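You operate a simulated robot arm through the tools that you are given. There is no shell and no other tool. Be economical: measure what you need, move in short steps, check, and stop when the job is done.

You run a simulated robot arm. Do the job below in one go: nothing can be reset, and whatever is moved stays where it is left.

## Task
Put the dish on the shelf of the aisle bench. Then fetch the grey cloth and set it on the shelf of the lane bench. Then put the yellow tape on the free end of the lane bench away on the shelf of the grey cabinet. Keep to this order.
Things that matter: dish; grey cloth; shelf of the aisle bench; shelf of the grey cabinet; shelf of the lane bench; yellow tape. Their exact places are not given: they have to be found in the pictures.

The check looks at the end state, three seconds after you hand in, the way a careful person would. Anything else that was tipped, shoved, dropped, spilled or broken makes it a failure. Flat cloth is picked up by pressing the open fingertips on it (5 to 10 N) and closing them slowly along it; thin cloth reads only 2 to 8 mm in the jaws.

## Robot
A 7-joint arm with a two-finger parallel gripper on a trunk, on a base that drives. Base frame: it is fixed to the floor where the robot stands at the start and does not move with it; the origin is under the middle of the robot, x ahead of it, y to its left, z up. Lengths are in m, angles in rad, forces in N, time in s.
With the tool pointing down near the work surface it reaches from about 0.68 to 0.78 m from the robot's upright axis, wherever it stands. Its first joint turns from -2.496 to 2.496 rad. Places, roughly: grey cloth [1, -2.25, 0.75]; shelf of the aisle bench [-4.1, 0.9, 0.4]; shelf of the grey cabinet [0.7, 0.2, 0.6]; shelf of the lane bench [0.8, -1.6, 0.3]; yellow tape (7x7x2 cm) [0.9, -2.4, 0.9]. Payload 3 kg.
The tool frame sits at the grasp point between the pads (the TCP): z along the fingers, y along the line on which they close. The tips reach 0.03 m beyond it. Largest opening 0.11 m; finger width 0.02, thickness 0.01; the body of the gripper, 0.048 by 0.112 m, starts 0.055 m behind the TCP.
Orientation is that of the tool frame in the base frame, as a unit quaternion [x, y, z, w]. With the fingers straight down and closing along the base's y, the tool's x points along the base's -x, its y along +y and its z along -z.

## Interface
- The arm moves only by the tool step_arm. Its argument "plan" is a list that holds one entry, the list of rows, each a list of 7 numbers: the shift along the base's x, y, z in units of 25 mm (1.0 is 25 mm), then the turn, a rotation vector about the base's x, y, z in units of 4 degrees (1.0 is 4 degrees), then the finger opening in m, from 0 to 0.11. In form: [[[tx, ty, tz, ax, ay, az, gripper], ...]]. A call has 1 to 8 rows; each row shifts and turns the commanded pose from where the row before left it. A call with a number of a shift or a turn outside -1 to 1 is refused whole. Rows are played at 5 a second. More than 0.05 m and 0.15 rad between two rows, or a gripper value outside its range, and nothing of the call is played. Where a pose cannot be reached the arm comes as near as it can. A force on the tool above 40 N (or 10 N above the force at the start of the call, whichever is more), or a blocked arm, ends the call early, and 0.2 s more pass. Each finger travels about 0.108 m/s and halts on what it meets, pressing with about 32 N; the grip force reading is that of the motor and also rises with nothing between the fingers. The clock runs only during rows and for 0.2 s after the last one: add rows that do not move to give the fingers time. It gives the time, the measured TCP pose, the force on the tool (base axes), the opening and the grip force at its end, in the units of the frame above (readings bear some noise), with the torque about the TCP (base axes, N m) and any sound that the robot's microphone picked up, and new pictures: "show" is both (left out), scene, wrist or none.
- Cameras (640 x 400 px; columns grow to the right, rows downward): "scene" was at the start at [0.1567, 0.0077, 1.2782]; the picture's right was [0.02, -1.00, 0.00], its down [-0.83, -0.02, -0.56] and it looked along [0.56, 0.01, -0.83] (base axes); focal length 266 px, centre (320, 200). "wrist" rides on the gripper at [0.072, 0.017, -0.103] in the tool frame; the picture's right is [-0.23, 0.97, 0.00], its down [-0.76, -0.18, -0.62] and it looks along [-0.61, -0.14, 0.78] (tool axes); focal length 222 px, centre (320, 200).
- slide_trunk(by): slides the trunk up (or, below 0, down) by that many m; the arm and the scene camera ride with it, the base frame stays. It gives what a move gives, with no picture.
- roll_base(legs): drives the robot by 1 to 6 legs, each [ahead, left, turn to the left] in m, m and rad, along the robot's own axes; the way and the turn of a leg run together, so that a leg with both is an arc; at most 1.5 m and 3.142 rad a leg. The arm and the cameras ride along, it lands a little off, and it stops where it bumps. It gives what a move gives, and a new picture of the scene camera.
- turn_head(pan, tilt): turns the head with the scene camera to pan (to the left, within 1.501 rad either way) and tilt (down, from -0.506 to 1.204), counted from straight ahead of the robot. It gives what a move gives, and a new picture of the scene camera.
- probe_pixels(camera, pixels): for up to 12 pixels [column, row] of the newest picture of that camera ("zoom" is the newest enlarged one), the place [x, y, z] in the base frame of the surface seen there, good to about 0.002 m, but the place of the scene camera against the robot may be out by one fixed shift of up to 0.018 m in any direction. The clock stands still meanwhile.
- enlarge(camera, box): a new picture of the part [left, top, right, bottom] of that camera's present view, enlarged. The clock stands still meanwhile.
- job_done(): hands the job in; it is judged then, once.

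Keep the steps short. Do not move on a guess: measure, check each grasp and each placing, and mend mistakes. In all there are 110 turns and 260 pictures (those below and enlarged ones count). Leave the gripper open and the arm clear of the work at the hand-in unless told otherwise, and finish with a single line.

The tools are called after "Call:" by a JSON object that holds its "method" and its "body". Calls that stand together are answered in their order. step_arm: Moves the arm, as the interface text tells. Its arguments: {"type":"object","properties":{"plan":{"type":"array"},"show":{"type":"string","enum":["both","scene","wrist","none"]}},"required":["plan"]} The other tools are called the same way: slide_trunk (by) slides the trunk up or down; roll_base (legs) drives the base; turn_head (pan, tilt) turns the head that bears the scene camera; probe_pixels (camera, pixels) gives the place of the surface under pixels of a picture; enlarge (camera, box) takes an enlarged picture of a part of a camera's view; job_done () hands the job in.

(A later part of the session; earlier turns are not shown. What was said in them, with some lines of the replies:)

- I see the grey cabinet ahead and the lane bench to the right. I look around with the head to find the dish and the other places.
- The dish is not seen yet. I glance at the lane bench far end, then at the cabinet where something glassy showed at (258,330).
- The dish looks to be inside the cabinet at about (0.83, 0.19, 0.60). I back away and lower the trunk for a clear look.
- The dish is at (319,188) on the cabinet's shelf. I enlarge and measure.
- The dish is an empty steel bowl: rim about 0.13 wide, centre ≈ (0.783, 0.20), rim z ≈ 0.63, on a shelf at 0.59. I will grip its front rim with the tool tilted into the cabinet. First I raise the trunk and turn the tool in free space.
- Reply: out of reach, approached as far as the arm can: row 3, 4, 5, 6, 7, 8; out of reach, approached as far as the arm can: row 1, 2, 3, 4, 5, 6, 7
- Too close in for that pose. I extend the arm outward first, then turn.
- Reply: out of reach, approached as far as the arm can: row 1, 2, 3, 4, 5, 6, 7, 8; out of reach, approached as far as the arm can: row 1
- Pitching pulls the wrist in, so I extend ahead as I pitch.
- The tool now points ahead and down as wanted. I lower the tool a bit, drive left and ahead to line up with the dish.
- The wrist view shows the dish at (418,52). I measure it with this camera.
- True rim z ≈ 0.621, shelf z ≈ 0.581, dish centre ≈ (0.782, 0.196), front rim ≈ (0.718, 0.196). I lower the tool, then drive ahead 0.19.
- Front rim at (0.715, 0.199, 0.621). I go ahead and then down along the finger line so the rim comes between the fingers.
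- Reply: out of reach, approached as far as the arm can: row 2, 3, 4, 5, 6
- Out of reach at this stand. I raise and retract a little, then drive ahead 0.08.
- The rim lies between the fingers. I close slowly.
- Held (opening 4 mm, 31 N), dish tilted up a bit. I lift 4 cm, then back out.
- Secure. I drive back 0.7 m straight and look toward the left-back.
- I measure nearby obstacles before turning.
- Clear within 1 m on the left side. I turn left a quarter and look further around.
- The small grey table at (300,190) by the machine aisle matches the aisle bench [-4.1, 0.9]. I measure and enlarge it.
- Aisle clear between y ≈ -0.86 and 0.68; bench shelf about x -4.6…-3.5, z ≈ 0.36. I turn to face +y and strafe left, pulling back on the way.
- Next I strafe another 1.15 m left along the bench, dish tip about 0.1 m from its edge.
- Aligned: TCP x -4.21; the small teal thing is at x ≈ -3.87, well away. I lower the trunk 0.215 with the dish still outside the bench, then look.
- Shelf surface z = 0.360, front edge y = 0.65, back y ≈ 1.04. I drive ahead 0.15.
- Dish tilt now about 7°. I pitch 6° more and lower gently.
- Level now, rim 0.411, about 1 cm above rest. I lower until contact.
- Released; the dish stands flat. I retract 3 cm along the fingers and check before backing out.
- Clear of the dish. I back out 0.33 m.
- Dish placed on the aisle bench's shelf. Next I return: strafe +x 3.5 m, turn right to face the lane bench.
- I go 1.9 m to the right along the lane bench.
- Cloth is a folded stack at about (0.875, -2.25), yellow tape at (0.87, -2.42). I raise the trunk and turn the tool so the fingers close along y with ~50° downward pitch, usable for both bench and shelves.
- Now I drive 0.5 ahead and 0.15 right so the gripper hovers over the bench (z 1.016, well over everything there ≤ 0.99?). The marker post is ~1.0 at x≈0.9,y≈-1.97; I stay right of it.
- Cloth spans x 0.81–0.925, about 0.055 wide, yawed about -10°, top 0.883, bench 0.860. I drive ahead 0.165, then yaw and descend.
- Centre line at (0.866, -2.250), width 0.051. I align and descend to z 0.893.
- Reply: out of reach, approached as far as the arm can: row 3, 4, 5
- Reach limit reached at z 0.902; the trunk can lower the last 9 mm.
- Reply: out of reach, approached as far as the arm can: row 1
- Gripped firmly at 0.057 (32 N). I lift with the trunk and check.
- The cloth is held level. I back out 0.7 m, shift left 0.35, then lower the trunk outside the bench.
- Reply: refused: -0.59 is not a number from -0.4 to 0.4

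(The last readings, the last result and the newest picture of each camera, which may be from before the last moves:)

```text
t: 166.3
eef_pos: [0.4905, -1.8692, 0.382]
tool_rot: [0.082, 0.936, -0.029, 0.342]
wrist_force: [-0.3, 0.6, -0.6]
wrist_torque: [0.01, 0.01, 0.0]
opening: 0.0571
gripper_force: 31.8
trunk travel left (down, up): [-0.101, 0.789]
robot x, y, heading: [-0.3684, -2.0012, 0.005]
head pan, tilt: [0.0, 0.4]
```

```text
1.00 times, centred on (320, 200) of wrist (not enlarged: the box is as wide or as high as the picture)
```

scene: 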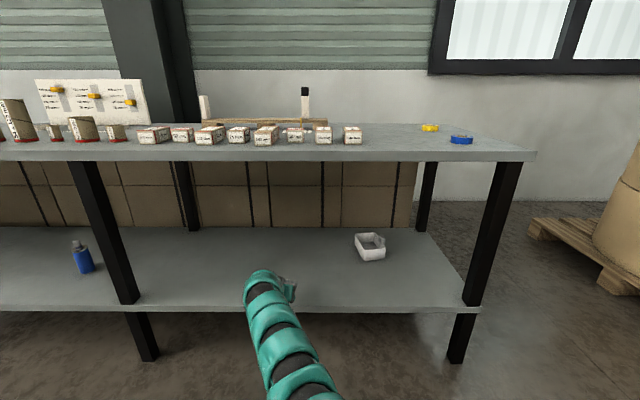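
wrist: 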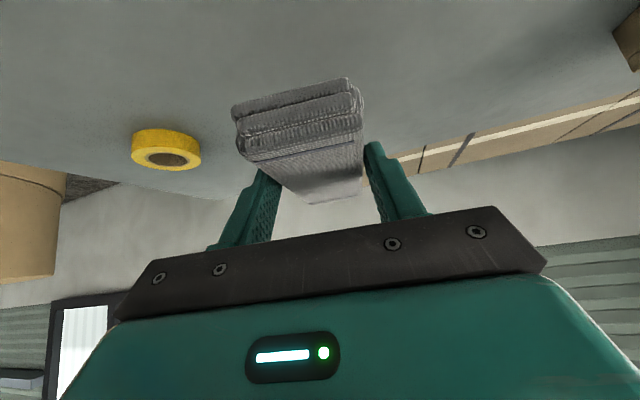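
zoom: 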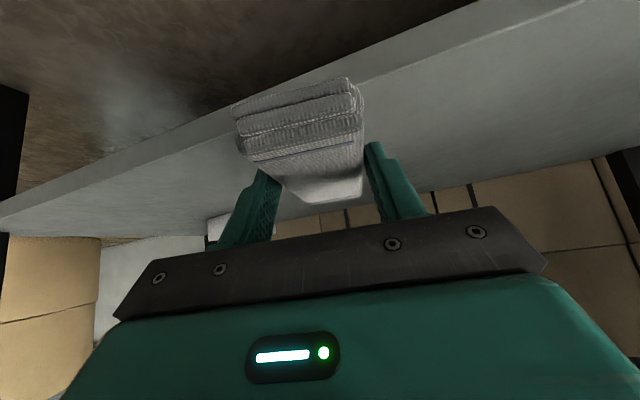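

Call:
{"method": "probe_pixels", "body": {"camera": "zoom", "pixels": [[420, 62], [450, 100], [410, 100], [160, 165], [420, 75], [560, 100], [560, 15], [345, 80], [238, 105]]}}

Call:
{"method": "roll_base", "body": {"legs": [[0.24, 0, 0]]}}

```text
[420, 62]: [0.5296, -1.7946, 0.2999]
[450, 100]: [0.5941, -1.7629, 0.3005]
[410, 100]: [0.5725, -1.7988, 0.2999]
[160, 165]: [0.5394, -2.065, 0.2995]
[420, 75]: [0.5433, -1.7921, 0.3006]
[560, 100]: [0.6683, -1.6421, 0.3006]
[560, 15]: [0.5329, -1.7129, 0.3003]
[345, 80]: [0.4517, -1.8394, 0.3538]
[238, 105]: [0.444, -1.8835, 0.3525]
```

```text
t: 168.1
eef_pos: [0.7321, -1.8654, 0.3821]
tool_rot: [0.082, 0.936, -0.029, 0.341]
wrist_force: [-0.4, 0.3, -0.3]
wrist_torque: [0.02, 0.01, 0.0]
opening: 0.0573
gripper_force: 31.8
trunk travel left (down, up): [-0.101, 0.789]
robot x, y, heading: [-0.1294, -1.9979, 0.005]
head pan, tilt: [0.0, 0.4]
```

scene: 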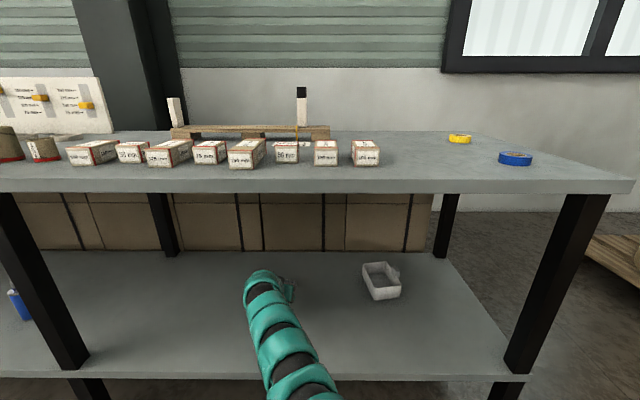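

Shelf z = 0.300. Lower the trunk 0.047 so the cloth just touches.

Call:
{"method": "slide_trunk", "body": {"by": -0.047}}

Call:
{"method": "enlarge", "body": {"camera": "wrist", "box": [160, 40, 480, 240]}}

Call:
{"method": "probe_pixels", "body": {"camera": "zoom", "pixels": [[160, 140], [350, 80], [160, 200], [390, 120], [300, 110], [100, 100], [480, 100]]}}

```text
t: 169.0
eef_pos: [0.7325, -1.8662, 0.3364]
tool_rot: [0.082, 0.936, -0.029, 0.341]
wrist_force: [-0.1, 0.7, 0.8]
wrist_torque: [-0.02, 0.02, 0.01]
opening: 0.0568
gripper_force: 32.7
trunk travel left (down, up): [-0.054, 0.836]
robot x, y, heading: [-0.127, -1.9973, 0.007]
head pan, tilt: [0.0, 0.4]
```

```text
2.00 times, centred on (320, 140) of wrist
```

zoom: 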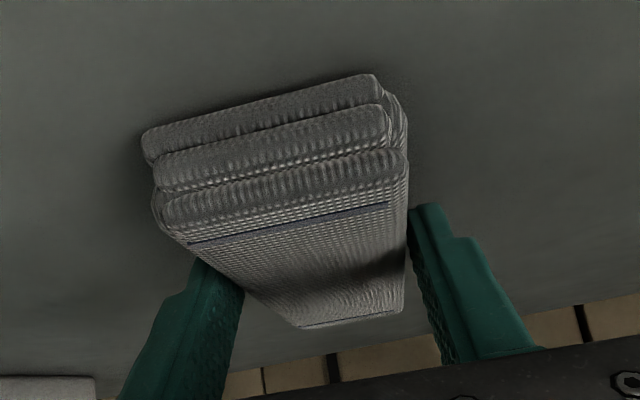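

```text
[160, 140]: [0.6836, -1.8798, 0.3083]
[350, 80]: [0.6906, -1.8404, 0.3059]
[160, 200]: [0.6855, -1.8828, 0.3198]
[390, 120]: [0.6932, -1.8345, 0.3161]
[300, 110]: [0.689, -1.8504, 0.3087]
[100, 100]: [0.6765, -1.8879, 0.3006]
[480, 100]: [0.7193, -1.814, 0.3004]
```

About 3 mm left. I lower it and open gently.

Call:
{"method": "slide_trunk", "body": {"by": -0.003}}

Call:
{"method": "step_arm", "body": {"plan": [[[0, 0, 0, 0, 0, 0, 0.06], [0, 0, 0, 0, 0, 0, 0.07], [0, 0, 0, 0, 0, 0, 0.08], [0, 0, 0, 0, 0, 0, 0.09], [0, 0, 0, 0, 0, 0, 0.09]]], "show": "wrist"}}

```text
t: 169.5
eef_pos: [0.7308, -1.867, 0.3319]
tool_rot: [0.082, 0.936, -0.029, 0.342]
wrist_force: [0.6, 0.7, 1.4]
wrist_torque: [-0.06, -0.12, 0.04]
opening: 0.0571
gripper_force: 32.4
trunk travel left (down, up): [-0.051, 0.839]
robot x, y, heading: [-0.1299, -1.9992, 0.009]
head pan, tilt: [0.0, 0.4]
```

```text
t: 170.7
eef_pos: [0.7319, -1.8669, 0.333]
tool_rot: [0.081, 0.936, -0.029, 0.341]
wrist_force: [0.2, -0.9, 0.9]
wrist_torque: [0.01, 0.0, -0.02]
opening: 0.0902
gripper_force: 0.1
trunk travel left (down, up): [-0.051, 0.839]
robot x, y, heading: [-0.1236, -2.0005, 0.006]
head pan, tilt: [0.0, 0.4]
```

wrist: 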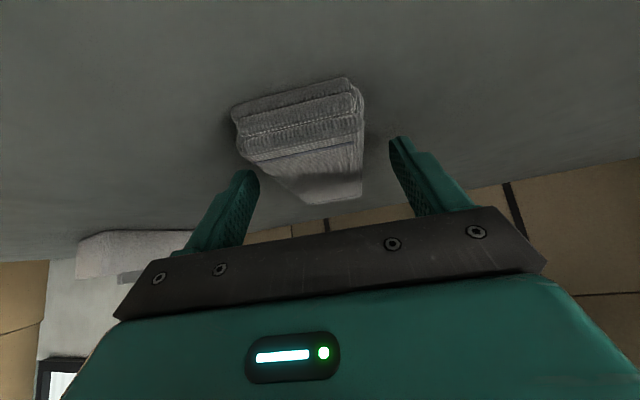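

Released on the shelf. I raise 0.07 and back out.

Call:
{"method": "slide_trunk", "body": {"by": 0.07}}

Call:
{"method": "roll_base", "body": {"legs": [[-0.5, 0, 0]]}}

Call:
{"method": "slide_trunk", "body": {"by": 0.4}}

Call:
{"method": "slide_trunk", "body": {"by": 0.2}}

```text
t: 171.8
eef_pos: [0.7321, -1.8665, 0.4018]
tool_rot: [0.082, 0.936, -0.029, 0.34]
wrist_force: [0.0, 0.3, -0.1]
wrist_torque: [-0.02, 0.02, 0.01]
opening: 0.0902
gripper_force: 0.0
trunk travel left (down, up): [-0.121, 0.769]
robot x, y, heading: [-0.1291, -2.0019, 0.001]
head pan, tilt: [0.0, 0.4]
```

```text
t: 174.8
eef_pos: [0.2259, -1.8754, 0.4021]
tool_rot: [0.086, 0.936, -0.031, 0.341]
wrist_force: [0.3, -0.5, -0.2]
wrist_torque: [0.03, 0.0, -0.01]
opening: 0.0903
gripper_force: 0.1
trunk travel left (down, up): [-0.121, 0.769]
robot x, y, heading: [-0.6378, -1.9999, -0.005]
head pan, tilt: [0.0, 0.4]
```

scene: 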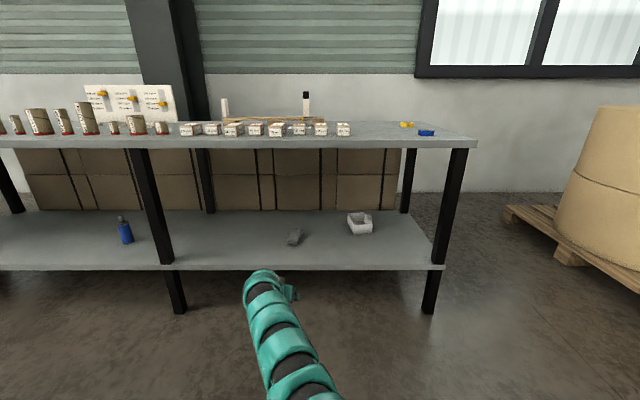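

```text
t: 178.6
eef_pos: [0.2266, -1.8757, 0.8038]
tool_rot: [0.085, 0.936, -0.03, 0.341]
wrist_force: [0.1, -0.5, -0.8]
wrist_torque: [-0.01, 0.01, 0.04]
opening: 0.0898
gripper_force: 0.0
trunk travel left (down, up): [-0.521, 0.369]
robot x, y, heading: [-0.6335, -1.998, -0.003]
head pan, tilt: [0.0, 0.4]
```

```text
t: 180.8
eef_pos: [0.2262, -1.8743, 1.0035]
tool_rot: [0.086, 0.936, -0.031, 0.34]
wrist_force: [-0.6, 0.2, 0.1]
wrist_torque: [0.03, -0.01, 0.03]
opening: 0.0899
gripper_force: 0.0
trunk travel left (down, up): [-0.721, 0.169]
robot x, y, heading: [-0.6327, -2.0018, 0.004]
head pan, tilt: [0.0, 0.4]
```

The cloth lies on the shelf at (294,237). Now the tape: I straighten the yaw, raise the arm a bit for better reach, and move over the free end.

Call:
{"method": "step_arm", "body": {"plan": [[[0, 0, 1, 0, 0, 0.85, 0.1], [0, 0, 1, 0, 0, 0.85, 0.1], [0, 0, 0.8, 0, 0, 0.85, 0.1]]], "show": "none"}}

Call:
{"method": "roll_base", "body": {"legs": [[0, -0.55, 0], [0.42, 0, 0]]}}

Call:
{"method": "enlarge", "body": {"camera": "wrist", "box": [0, 0, 640, 400]}}

```text
t: 181.6
eef_pos: [0.2243, -1.8756, 1.0734]
tool_rot: [0.001, 0.94, 0.0, 0.342]
wrist_force: [0.8, -0.4, 0.3]
wrist_torque: [0.0, 0.0, 0.01]
opening: 0.1
gripper_force: 0.0
trunk travel left (down, up): [-0.721, 0.169]
robot x, y, heading: [-0.6392, -1.9985, -0.003]
head pan, tilt: [0.0, 0.4]
```

```text
t: 186.9
eef_pos: [0.6531, -2.4348, 1.0725]
tool_rot: [0.009, 0.94, -0.003, 0.342]
wrist_force: [0.5, 0.3, -0.5]
wrist_torque: [0.01, -0.01, 0.0]
opening: 0.1
gripper_force: 0.1
trunk travel left (down, up): [-0.721, 0.169]
robot x, y, heading: [-0.2095, -2.5485, -0.014]
head pan, tilt: [0.0, 0.4]
```

scene: 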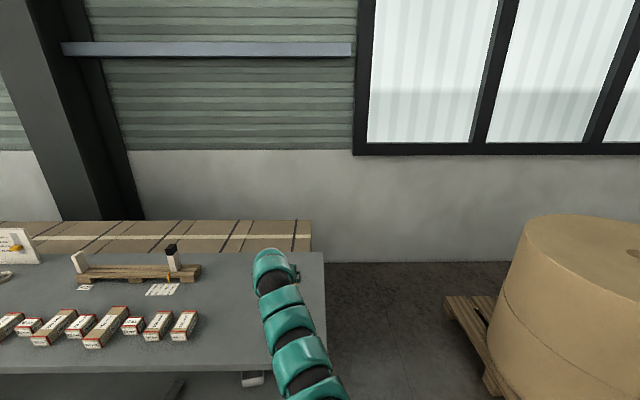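

```text
1.00 times, centred on (320, 200) of wrist (not enlarged: the box is as wide or as high as the picture)
```

zoom: 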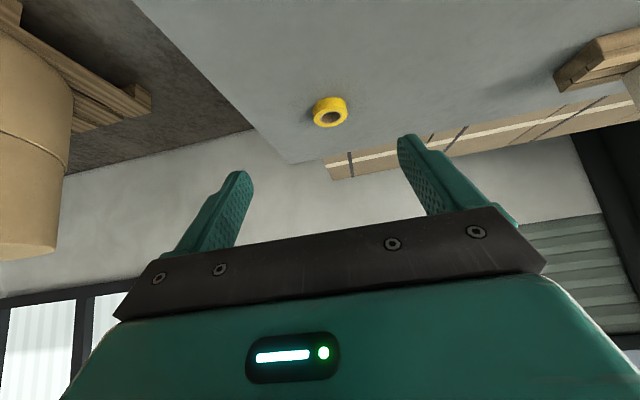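

Call:
{"method": "probe_pixels", "body": {"camera": "zoom", "pixels": [[314, 115], [347, 108], [330, 98], [332, 127], [318, 105], [300, 130]]}}

Call:
{"method": "roll_base", "body": {"legs": [[0.2, 0, 0.014]]}}

Call:
{"method": "step_arm", "body": {"plan": [[[0, 0, -1, 0, 0, 0, 0.1], [0, 0, -1, 0, 0, 0, 0.1], [0, 0, -0.8, 0, 0, 0, 0.1]]], "show": "wrist"}}

```text
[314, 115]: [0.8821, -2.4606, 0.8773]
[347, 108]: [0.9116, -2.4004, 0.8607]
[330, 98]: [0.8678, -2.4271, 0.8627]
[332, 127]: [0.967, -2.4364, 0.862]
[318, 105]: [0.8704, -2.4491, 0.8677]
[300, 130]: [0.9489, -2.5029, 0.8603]
```

```text
t: 188.5
eef_pos: [0.8561, -2.4248, 1.0716]
tool_rot: [0.002, 0.94, 0.0, 0.342]
wrist_force: [-0.1, -0.4, 0.8]
wrist_torque: [0.02, -0.04, 0.0]
opening: 0.1003
gripper_force: 0.0
trunk travel left (down, up): [-0.721, 0.169]
robot x, y, heading: [-0.0038, -2.5527, -0.0]
head pan, tilt: [0.0, 0.4]
```

scene: 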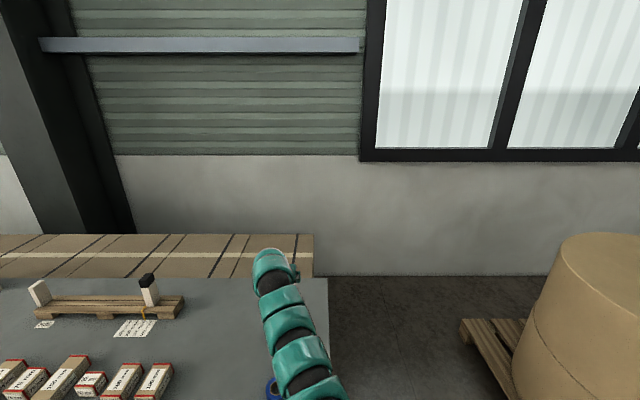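

```text
t: 189.3
eef_pos: [0.856, -2.4252, 1.0018]
tool_rot: [0.001, 0.94, 0.0, 0.342]
wrist_force: [0.9, 0.7, 0.5]
wrist_torque: [-0.01, -0.01, 0.03]
opening: 0.0998
gripper_force: 0.1
trunk travel left (down, up): [-0.721, 0.169]
robot x, y, heading: [-0.0062, -2.5494, -0.005]
head pan, tilt: [0.0, 0.4]
```

wrist: 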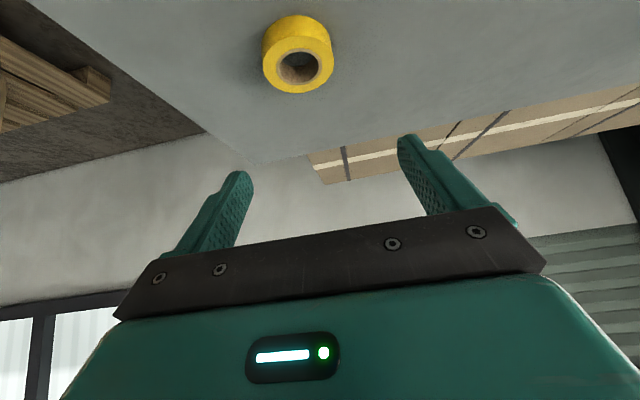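

Call:
{"method": "probe_pixels", "body": {"camera": "wrist", "pixels": [[263, 60], [334, 65], [300, 91], [297, 38], [293, 20], [276, 82], [328, 82], [268, 38]]}}

```text
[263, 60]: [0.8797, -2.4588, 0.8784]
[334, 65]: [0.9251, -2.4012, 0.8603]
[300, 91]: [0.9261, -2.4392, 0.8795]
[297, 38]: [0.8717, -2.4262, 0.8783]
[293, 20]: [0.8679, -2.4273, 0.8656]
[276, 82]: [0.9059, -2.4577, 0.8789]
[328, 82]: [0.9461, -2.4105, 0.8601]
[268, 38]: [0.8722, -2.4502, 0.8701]
```

Tape centre ≈ (0.899, -2.430), r 0.035. To stay in reach I drive ahead 0.06 (bench front is still ~0.2 m off the base), then align.

Call:
{"method": "roll_base", "body": {"legs": [[0.06, 0, 0]]}}

Call:
{"method": "step_arm", "body": {"plan": [[[0, 0, -0.9, 0, 0, 0, 0.1], [0, 0, -0.9, 0, 0, 0, 0.1]]], "show": "wrist"}}

```text
t: 190.3
eef_pos: [0.9156, -2.4252, 1.0011]
tool_rot: [0.001, 0.94, 0.0, 0.341]
wrist_force: [0.0, 0.1, 0.3]
wrist_torque: [-0.01, -0.02, 0.0]
opening: 0.1001
gripper_force: 0.0
trunk travel left (down, up): [-0.721, 0.169]
robot x, y, heading: [0.0568, -2.55, -0.003]
head pan, tilt: [0.0, 0.4]
```

scene: 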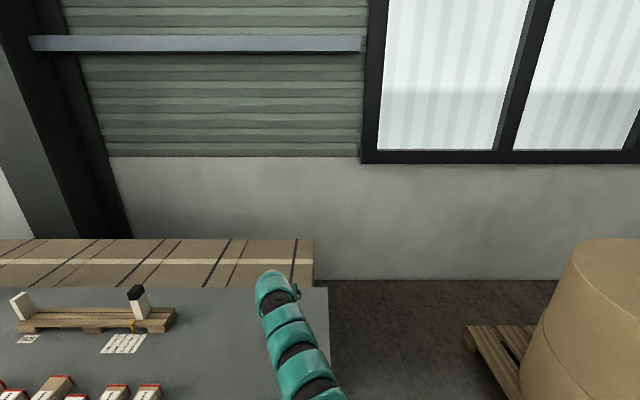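

```text
t: 190.9
eef_pos: [0.9137, -2.4239, 0.9554]
tool_rot: [0.002, 0.94, 0.0, 0.342]
wrist_force: [0.2, -0.1, -0.2]
wrist_torque: [-0.01, 0.0, 0.02]
opening: 0.1001
gripper_force: 0.0
trunk travel left (down, up): [-0.721, 0.169]
robot x, y, heading: [0.054, -2.5519, -0.002]
head pan, tilt: [0.0, 0.4]
```

wrist: 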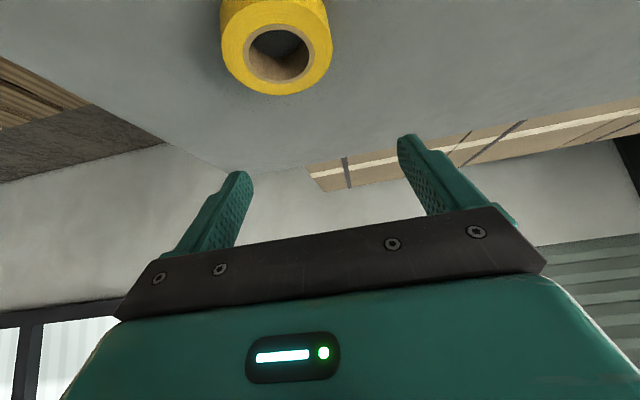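

Call:
{"method": "probe_pixels", "body": {"camera": "wrist", "pixels": [[278, 93], [331, 55], [223, 55], [240, 85], [320, 83], [272, 27], [224, 40], [330, 40]]}}

```text
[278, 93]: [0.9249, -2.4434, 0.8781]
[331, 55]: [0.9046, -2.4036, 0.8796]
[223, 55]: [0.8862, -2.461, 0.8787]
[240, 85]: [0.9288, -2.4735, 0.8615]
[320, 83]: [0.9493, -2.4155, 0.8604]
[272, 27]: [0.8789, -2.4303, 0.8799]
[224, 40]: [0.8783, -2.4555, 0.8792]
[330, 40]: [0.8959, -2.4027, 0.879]
```

Tape centre ≈ (0.897, -2.433). I descend around it.

Call:
{"method": "step_arm", "body": {"plan": [[[-0.66, -0.36, 0, 0, 0, 0, 0.1], [0, 0, -0.7, 0, 0, 0, 0.1], [0, 0, -0.7, 0, 0, 0, 0.1], [0, 0, -0.7, 0, 0, 0, 0.1], [0, 0, -0.45, 0, 0, 0, 0.1], [0, 0, 0, 0, 0, 0, 0.1]]], "show": "wrist"}}

```text
t: 192.3
eef_pos: [0.899, -2.4339, 0.8928]
tool_rot: [0.001, 0.939, 0.001, 0.343]
wrist_force: [-0.4, -0.1, -0.6]
wrist_torque: [0.01, 0.01, 0.01]
opening: 0.1001
gripper_force: 0.1
trunk travel left (down, up): [-0.721, 0.169]
robot x, y, heading: [0.0566, -2.5465, 0.002]
head pan, tilt: [0.0, 0.4]
```

wrist: 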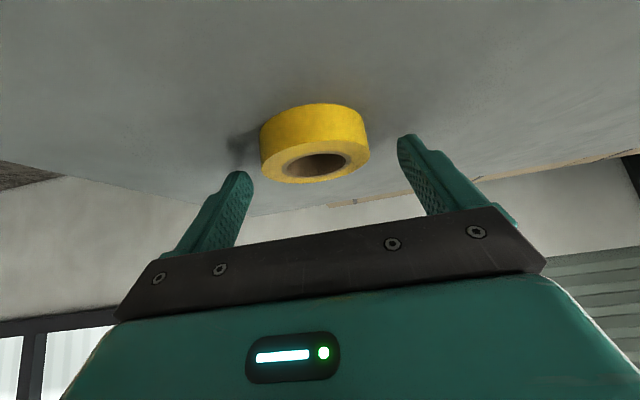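

The pads at tape height lie about 0.016 ahead of its centre; I pull back 0.016, then close.

Call:
{"method": "step_arm", "body": {"plan": [[[-0.66, 0, -0.05, 0, 0, 0, 0.1], [0, 0, 0, 0, 0, 0, 0.09], [0, 0, 0, 0, 0, 0, 0.08], [0, 0, 0, 0, 0, 0, 0.07], [0, 0, 0, 0, 0, 0, 0.06], [0, 0, 0, 0, 0, 0, 0.05], [0, 0, 0, 0, 0, 0, 0.05]]], "show": "wrist"}}

```text
t: 193.9
eef_pos: [0.8829, -2.4335, 0.8919]
tool_rot: [0.002, 0.94, 0.001, 0.342]
wrist_force: [0.7, 0.5, 0.3]
wrist_torque: [-0.02, 0.0, 0.0]
opening: 0.0608
gripper_force: 31.9
trunk travel left (down, up): [-0.721, 0.169]
robot x, y, heading: [0.0542, -2.55, 0.002]
head pan, tilt: [0.0, 0.4]
```

wrist: 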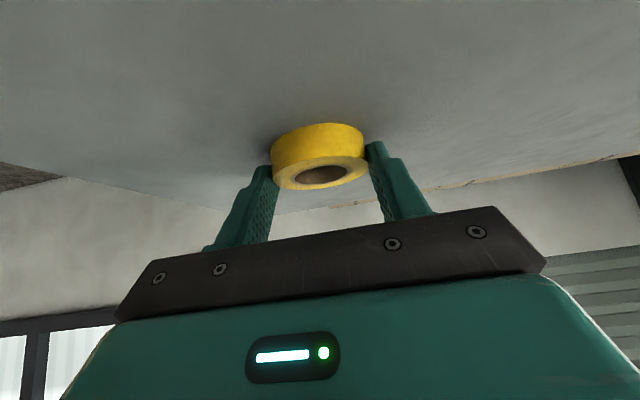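

Gripped at 0.061 (its measured width). I lift and check.

Call:
{"method": "slide_trunk", "body": {"by": 0.1}}

Call:
{"method": "enlarge", "body": {"camera": "wrist", "box": [160, 40, 480, 240]}}

```text
t: 195.2
eef_pos: [0.8826, -2.4333, 0.9915]
tool_rot: [0.001, 0.939, 0.0, 0.343]
wrist_force: [-0.5, 0.2, -0.8]
wrist_torque: [-0.02, -0.01, -0.01]
opening: 0.0606
gripper_force: 31.9
trunk travel left (down, up): [-0.821, 0.069]
robot x, y, heading: [0.0502, -2.5491, 0.0]
head pan, tilt: [0.0, 0.4]
```

```text
2.00 times, centred on (320, 140) of wrist
```

zoom: 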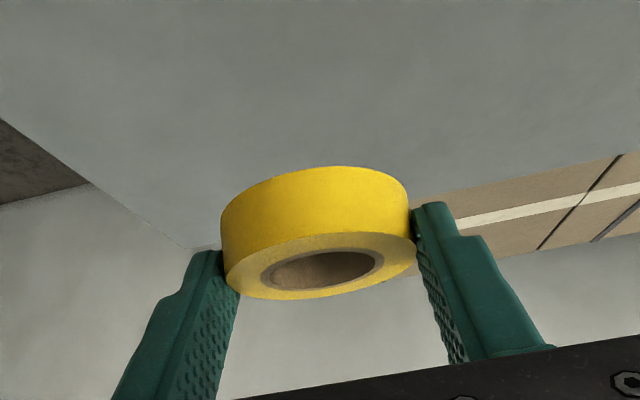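

Held level. I back out and strafe left toward the cabinet.

Call:
{"method": "roll_base", "body": {"legs": [[-0.7, 0, 0], [0, 1.3, 0], [0, 1.38, 0]]}}

Call:
{"method": "slide_trunk", "body": {"by": -0.345}}

Call:
{"method": "turn_head", "body": {"pan": 0.1, "tilt": 0.4}}

```text
t: 211.8
eef_pos: [0.2041, 0.2824, 0.9914]
tool_rot: [0.001, 0.94, 0.0, 0.342]
wrist_force: [-0.7, -0.6, -0.9]
wrist_torque: [0.02, 0.0, 0.04]
opening: 0.0607
gripper_force: 32.2
trunk travel left (down, up): [-0.821, 0.069]
robot x, y, heading: [-0.6218, 0.1624, 0.001]
head pan, tilt: [0.0, 0.4]
```

scene: 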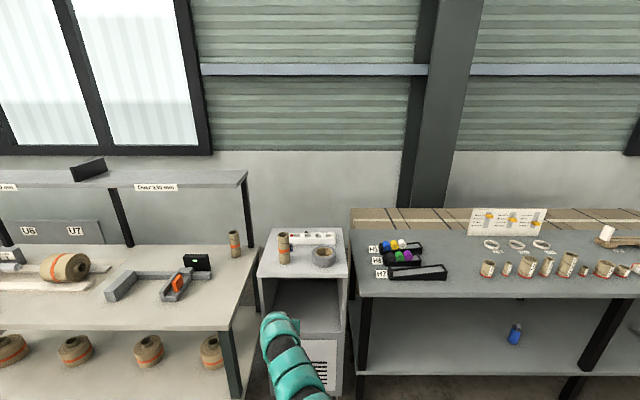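

```text
t: 215.2
eef_pos: [0.2039, 0.2817, 0.648]
tool_rot: [0.0, 0.94, 0.0, 0.342]
wrist_force: [-0.7, 0.2, 0.1]
wrist_torque: [0.0, 0.03, -0.01]
opening: 0.0607
gripper_force: 31.9
trunk travel left (down, up): [-0.476, 0.414]
robot x, y, heading: [-0.6259, 0.162, 0.002]
head pan, tilt: [0.0, 0.4]
```

```text
t: 215.9
eef_pos: [0.2039, 0.2815, 0.6475]
tool_rot: [0.0, 0.94, 0.0, 0.342]
wrist_force: [0.1, 0.4, -0.6]
wrist_torque: [-0.02, -0.01, 0.01]
opening: 0.0607
gripper_force: 31.8
trunk travel left (down, up): [-0.476, 0.414]
robot x, y, heading: [-0.6232, 0.1621, -0.002]
head pan, tilt: [0.099, 0.4]
```

scene: 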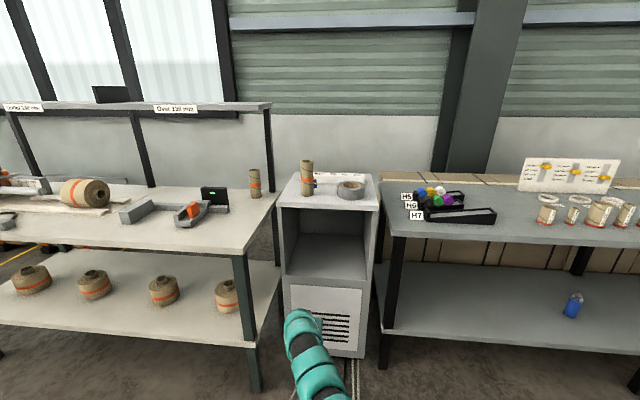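

I swap 0.12 m of height from trunk to arm (keeps the forearm lower at the cabinet top), and drive nearer.

Call:
{"method": "step_arm", "body": {"plan": [[[0, 0, 0.8, 0, 0, 0, 0.05], [0, 0, 0.8, 0, 0, 0, 0.05], [0, 0, 0.8, 0, 0, 0, 0.05], [0, 0, 0.8, 0, 0, 0, 0.05], [0, 0, 0.8, 0, 0, 0, 0.05], [0, 0, 0.8, 0, 0, 0, 0.05]]], "show": "none"}}

Call:
{"method": "slide_trunk", "body": {"by": -0.12}}

Call:
{"method": "roll_base", "body": {"legs": [[0.25, -0.025, 0]]}}

Call:
{"method": "enlarge", "body": {"camera": "wrist", "box": [0, 0, 640, 400]}}

```text
t: 217.3
eef_pos: [0.2007, 0.2805, 0.7649]
tool_rot: [0.0, 0.94, 0.0, 0.341]
wrist_force: [-0.8, -0.5, -0.7]
wrist_torque: [-0.03, 0.0, 0.01]
opening: 0.0605
gripper_force: 32.2
trunk travel left (down, up): [-0.476, 0.414]
robot x, y, heading: [-0.6227, 0.1617, 0.001]
head pan, tilt: [0.099, 0.4]
```

```text
t: 218.8
eef_pos: [0.2027, 0.2815, 0.6472]
tool_rot: [0.0, 0.939, 0.0, 0.343]
wrist_force: [-0.2, -0.1, -0.1]
wrist_torque: [-0.03, 0.02, 0.0]
opening: 0.0608
gripper_force: 32.3
trunk travel left (down, up): [-0.356, 0.534]
robot x, y, heading: [-0.6266, 0.1633, 0.006]
head pan, tilt: [0.099, 0.4]
```

```text
t: 220.6
eef_pos: [0.4472, 0.2648, 0.6455]
tool_rot: [-0.004, 0.94, 0.002, 0.341]
wrist_force: [0.3, 0.1, -0.2]
wrist_torque: [0.0, 0.0, -0.03]
opening: 0.0605
gripper_force: 31.7
trunk travel left (down, up): [-0.356, 0.534]
robot x, y, heading: [-0.3767, 0.1306, 0.012]
head pan, tilt: [0.099, 0.4]
```

scene: 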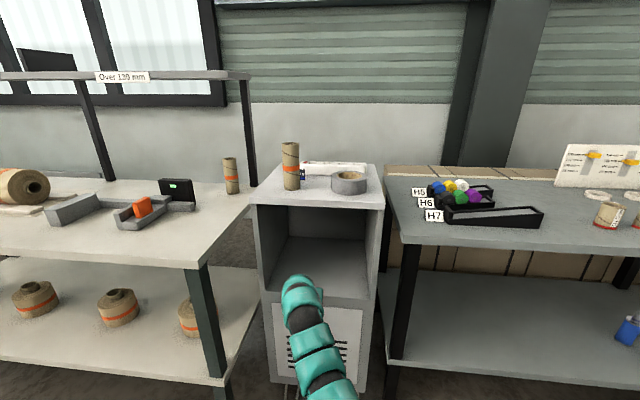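

```text
1.00 times, centred on (320, 200) of wrist (not enlarged: the box is as wide or as high as the picture)
```

zoom: 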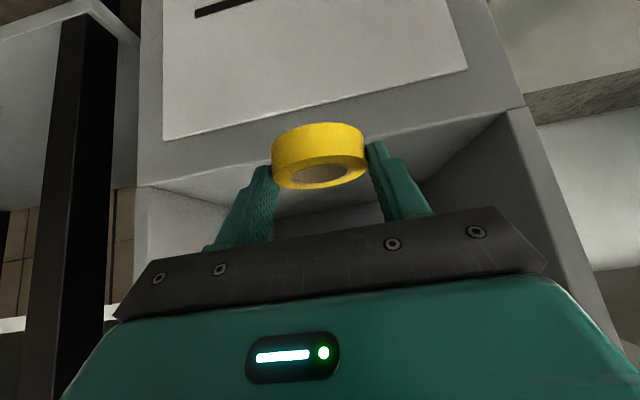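

Aligned with the opening. I drive in 0.21.

Call:
{"method": "roll_base", "body": {"legs": [[0.21, 0, -0.01]]}}

Call:
{"method": "enlarge", "body": {"camera": "wrist", "box": [0, 0, 640, 400]}}

Call:
{"method": "probe_pixels", "body": {"camera": "zoom", "pixels": [[320, 60], [200, 100], [450, 100], [320, 100], [318, 126], [340, 10]]}}

```text
t: 222.2
eef_pos: [0.6592, 0.2507, 0.646]
tool_rot: [0.004, 0.94, 0.0, 0.342]
wrist_force: [-0.4, 0.2, -0.1]
wrist_torque: [0.02, 0.0, 0.01]
opening: 0.0606
gripper_force: 31.9
trunk travel left (down, up): [-0.356, 0.534]
robot x, y, heading: [-0.1705, 0.1425, -0.006]
head pan, tilt: [0.099, 0.4]
```

scene: 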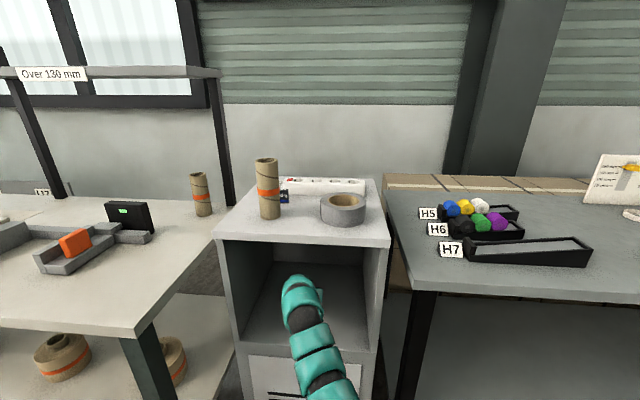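

```text
1.00 times, centred on (320, 200) of wrist (not enlarged: the box is as wide or as high as the picture)
```

zoom: 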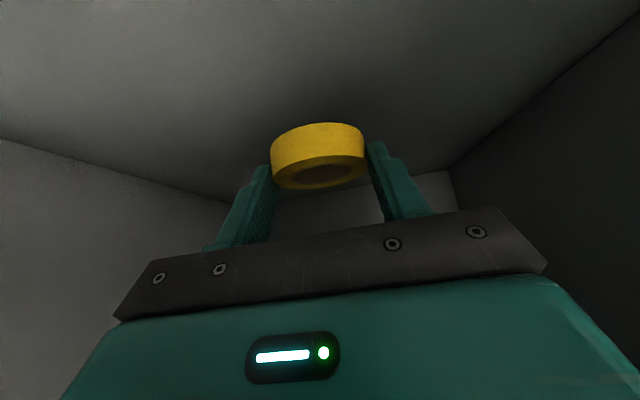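

```text
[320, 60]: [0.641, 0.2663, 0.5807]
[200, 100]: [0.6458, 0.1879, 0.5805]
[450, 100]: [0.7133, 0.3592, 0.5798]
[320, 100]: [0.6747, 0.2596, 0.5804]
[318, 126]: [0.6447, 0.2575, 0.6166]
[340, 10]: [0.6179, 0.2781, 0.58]
```

Shelf z 0.5805; target TCP z ≈ 0.612. I lower the trunk 0.031 then the rest.

Call:
{"method": "slide_trunk", "body": {"by": -0.031}}

Call:
{"method": "slide_trunk", "body": {"by": -0.003}}

```text
t: 223.0
eef_pos: [0.6583, 0.2526, 0.6153]
tool_rot: [0.004, 0.94, 0.0, 0.341]
wrist_force: [0.2, -0.4, 0.6]
wrist_torque: [-0.02, 0.01, -0.01]
opening: 0.0603
gripper_force: 32.0
trunk travel left (down, up): [-0.325, 0.565]
robot x, y, heading: [-0.1696, 0.1378, -0.01]
head pan, tilt: [0.099, 0.4]
```

```text
t: 223.5
eef_pos: [0.6591, 0.2521, 0.6128]
tool_rot: [0.004, 0.94, -0.001, 0.342]
wrist_force: [-0.4, 0.4, -0.2]
wrist_torque: [0.02, -0.02, 0.02]
opening: 0.0606
gripper_force: 31.9
trunk travel left (down, up): [-0.322, 0.568]
robot x, y, heading: [-0.1664, 0.1363, -0.007]
head pan, tilt: [0.099, 0.4]
```

The tape is at rest height. I open gently.

Call:
{"method": "step_arm", "body": {"plan": [[[0, 0, -0.03, 0, 0, 0, 0.06], [0, 0, 0, 0, 0, 0, 0.068], [0, 0, 0, 0, 0, 0, 0.078], [0, 0, 0, 0, 0, 0, 0.09], [0, 0, 0, 0, 0, 0, 0.1], [0, 0, 0, 0, 0, 0, 0.1]]], "show": "wrist"}}

Call:
{"method": "slide_trunk", "body": {"by": 0.035}}

Call:
{"method": "enlarge", "body": {"camera": "wrist", "box": [160, 40, 480, 240]}}

```text
t: 224.9
eef_pos: [0.659, 0.2531, 0.6121]
tool_rot: [0.004, 0.94, -0.001, 0.342]
wrist_force: [0.3, 0.3, -0.2]
wrist_torque: [-0.02, -0.05, -0.02]
opening: 0.0997
gripper_force: 0.0
trunk travel left (down, up): [-0.322, 0.568]
robot x, y, heading: [-0.1727, 0.1386, -0.004]
head pan, tilt: [0.099, 0.4]
```

wrist: 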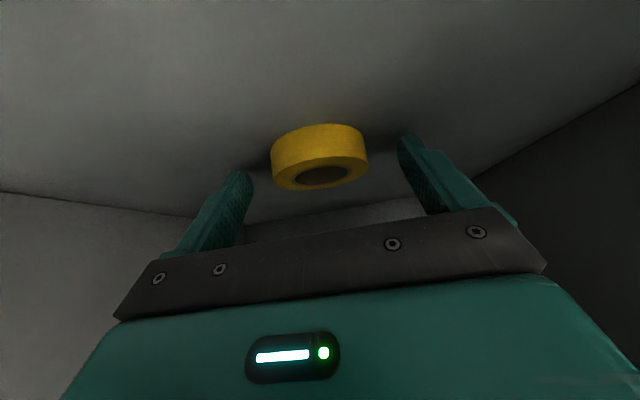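

```text
t: 225.7
eef_pos: [0.6581, 0.252, 0.645]
tool_rot: [0.003, 0.94, -0.001, 0.342]
wrist_force: [0.0, -0.8, -0.1]
wrist_torque: [0.0, -0.01, 0.0]
opening: 0.0996
gripper_force: 0.1
trunk travel left (down, up): [-0.357, 0.533]
robot x, y, heading: [-0.1673, 0.1408, -0.001]
head pan, tilt: [0.099, 0.4]
```

```text
2.00 times, centred on (320, 140) of wrist
```

zoom: 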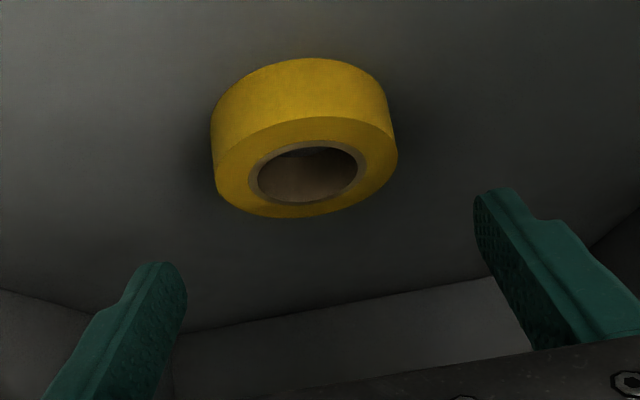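

Released and left standing. I back out and check the cabinet.

Call:
{"method": "roll_base", "body": {"legs": [[-0.5, 0, 0]]}}

Call:
{"method": "enlarge", "body": {"camera": "scene", "box": [200, 120, 420, 260]}}

Call:
{"method": "turn_head", "body": {"pan": -0.85, "tilt": 0.35}}

```text
t: 228.7
eef_pos: [0.1542, 0.2522, 0.6464]
tool_rot: [0.005, 0.94, -0.001, 0.342]
wrist_force: [0.5, 0.4, -0.2]
wrist_torque: [-0.02, -0.01, 0.0]
opening: 0.0998
gripper_force: 0.0
trunk travel left (down, up): [-0.357, 0.533]
robot x, y, heading: [-0.6696, 0.1475, -0.006]
head pan, tilt: [0.099, 0.4]
```

scene: 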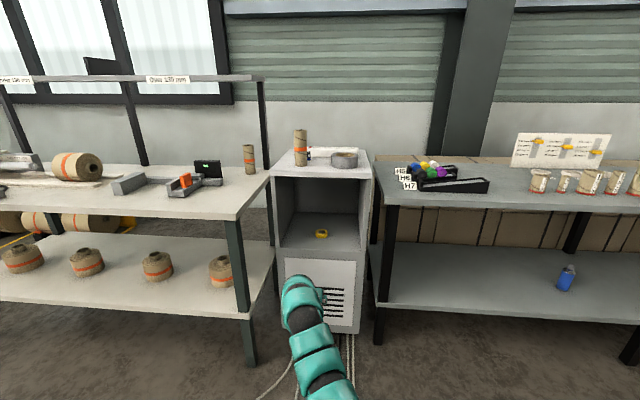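

```text
2.86 times, centred on (310, 190) of scene
```

zoom: 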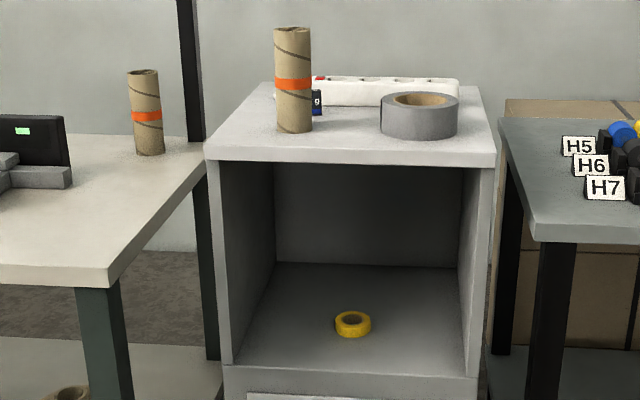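

```text
t: 229.9
eef_pos: [0.1544, 0.2536, 0.6467]
tool_rot: [0.005, 0.94, -0.001, 0.342]
wrist_force: [1.0, -1.3, -0.2]
wrist_torque: [0.01, 0.0, -0.02]
opening: 0.1002
gripper_force: 0.1
trunk travel left (down, up): [-0.357, 0.533]
robot x, y, heading: [-0.6729, 0.1434, -0.009]
head pan, tilt: [-0.85, 0.351]
```

scene: 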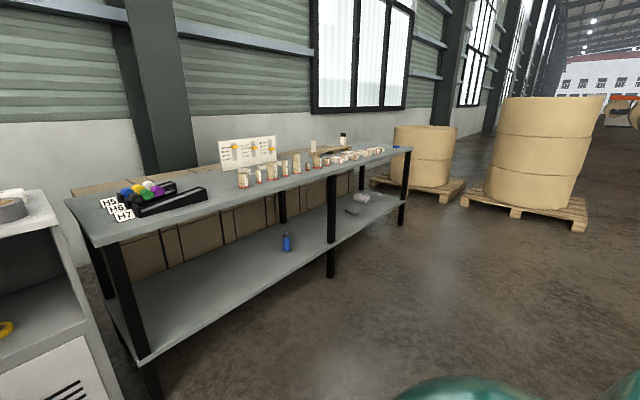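

All three things are in place, nothing else was disturbed, and the gripper is open and clear. I hand in.

Call:
{"method": "job_done", "body": {}}

```text
The job is handed in.
```

The dish is on the shelf of the aisle bench, the grey cloth is on the shelf of the lane bench, and the yellow tape is on the shelf of the grey cabinet, done in that order.
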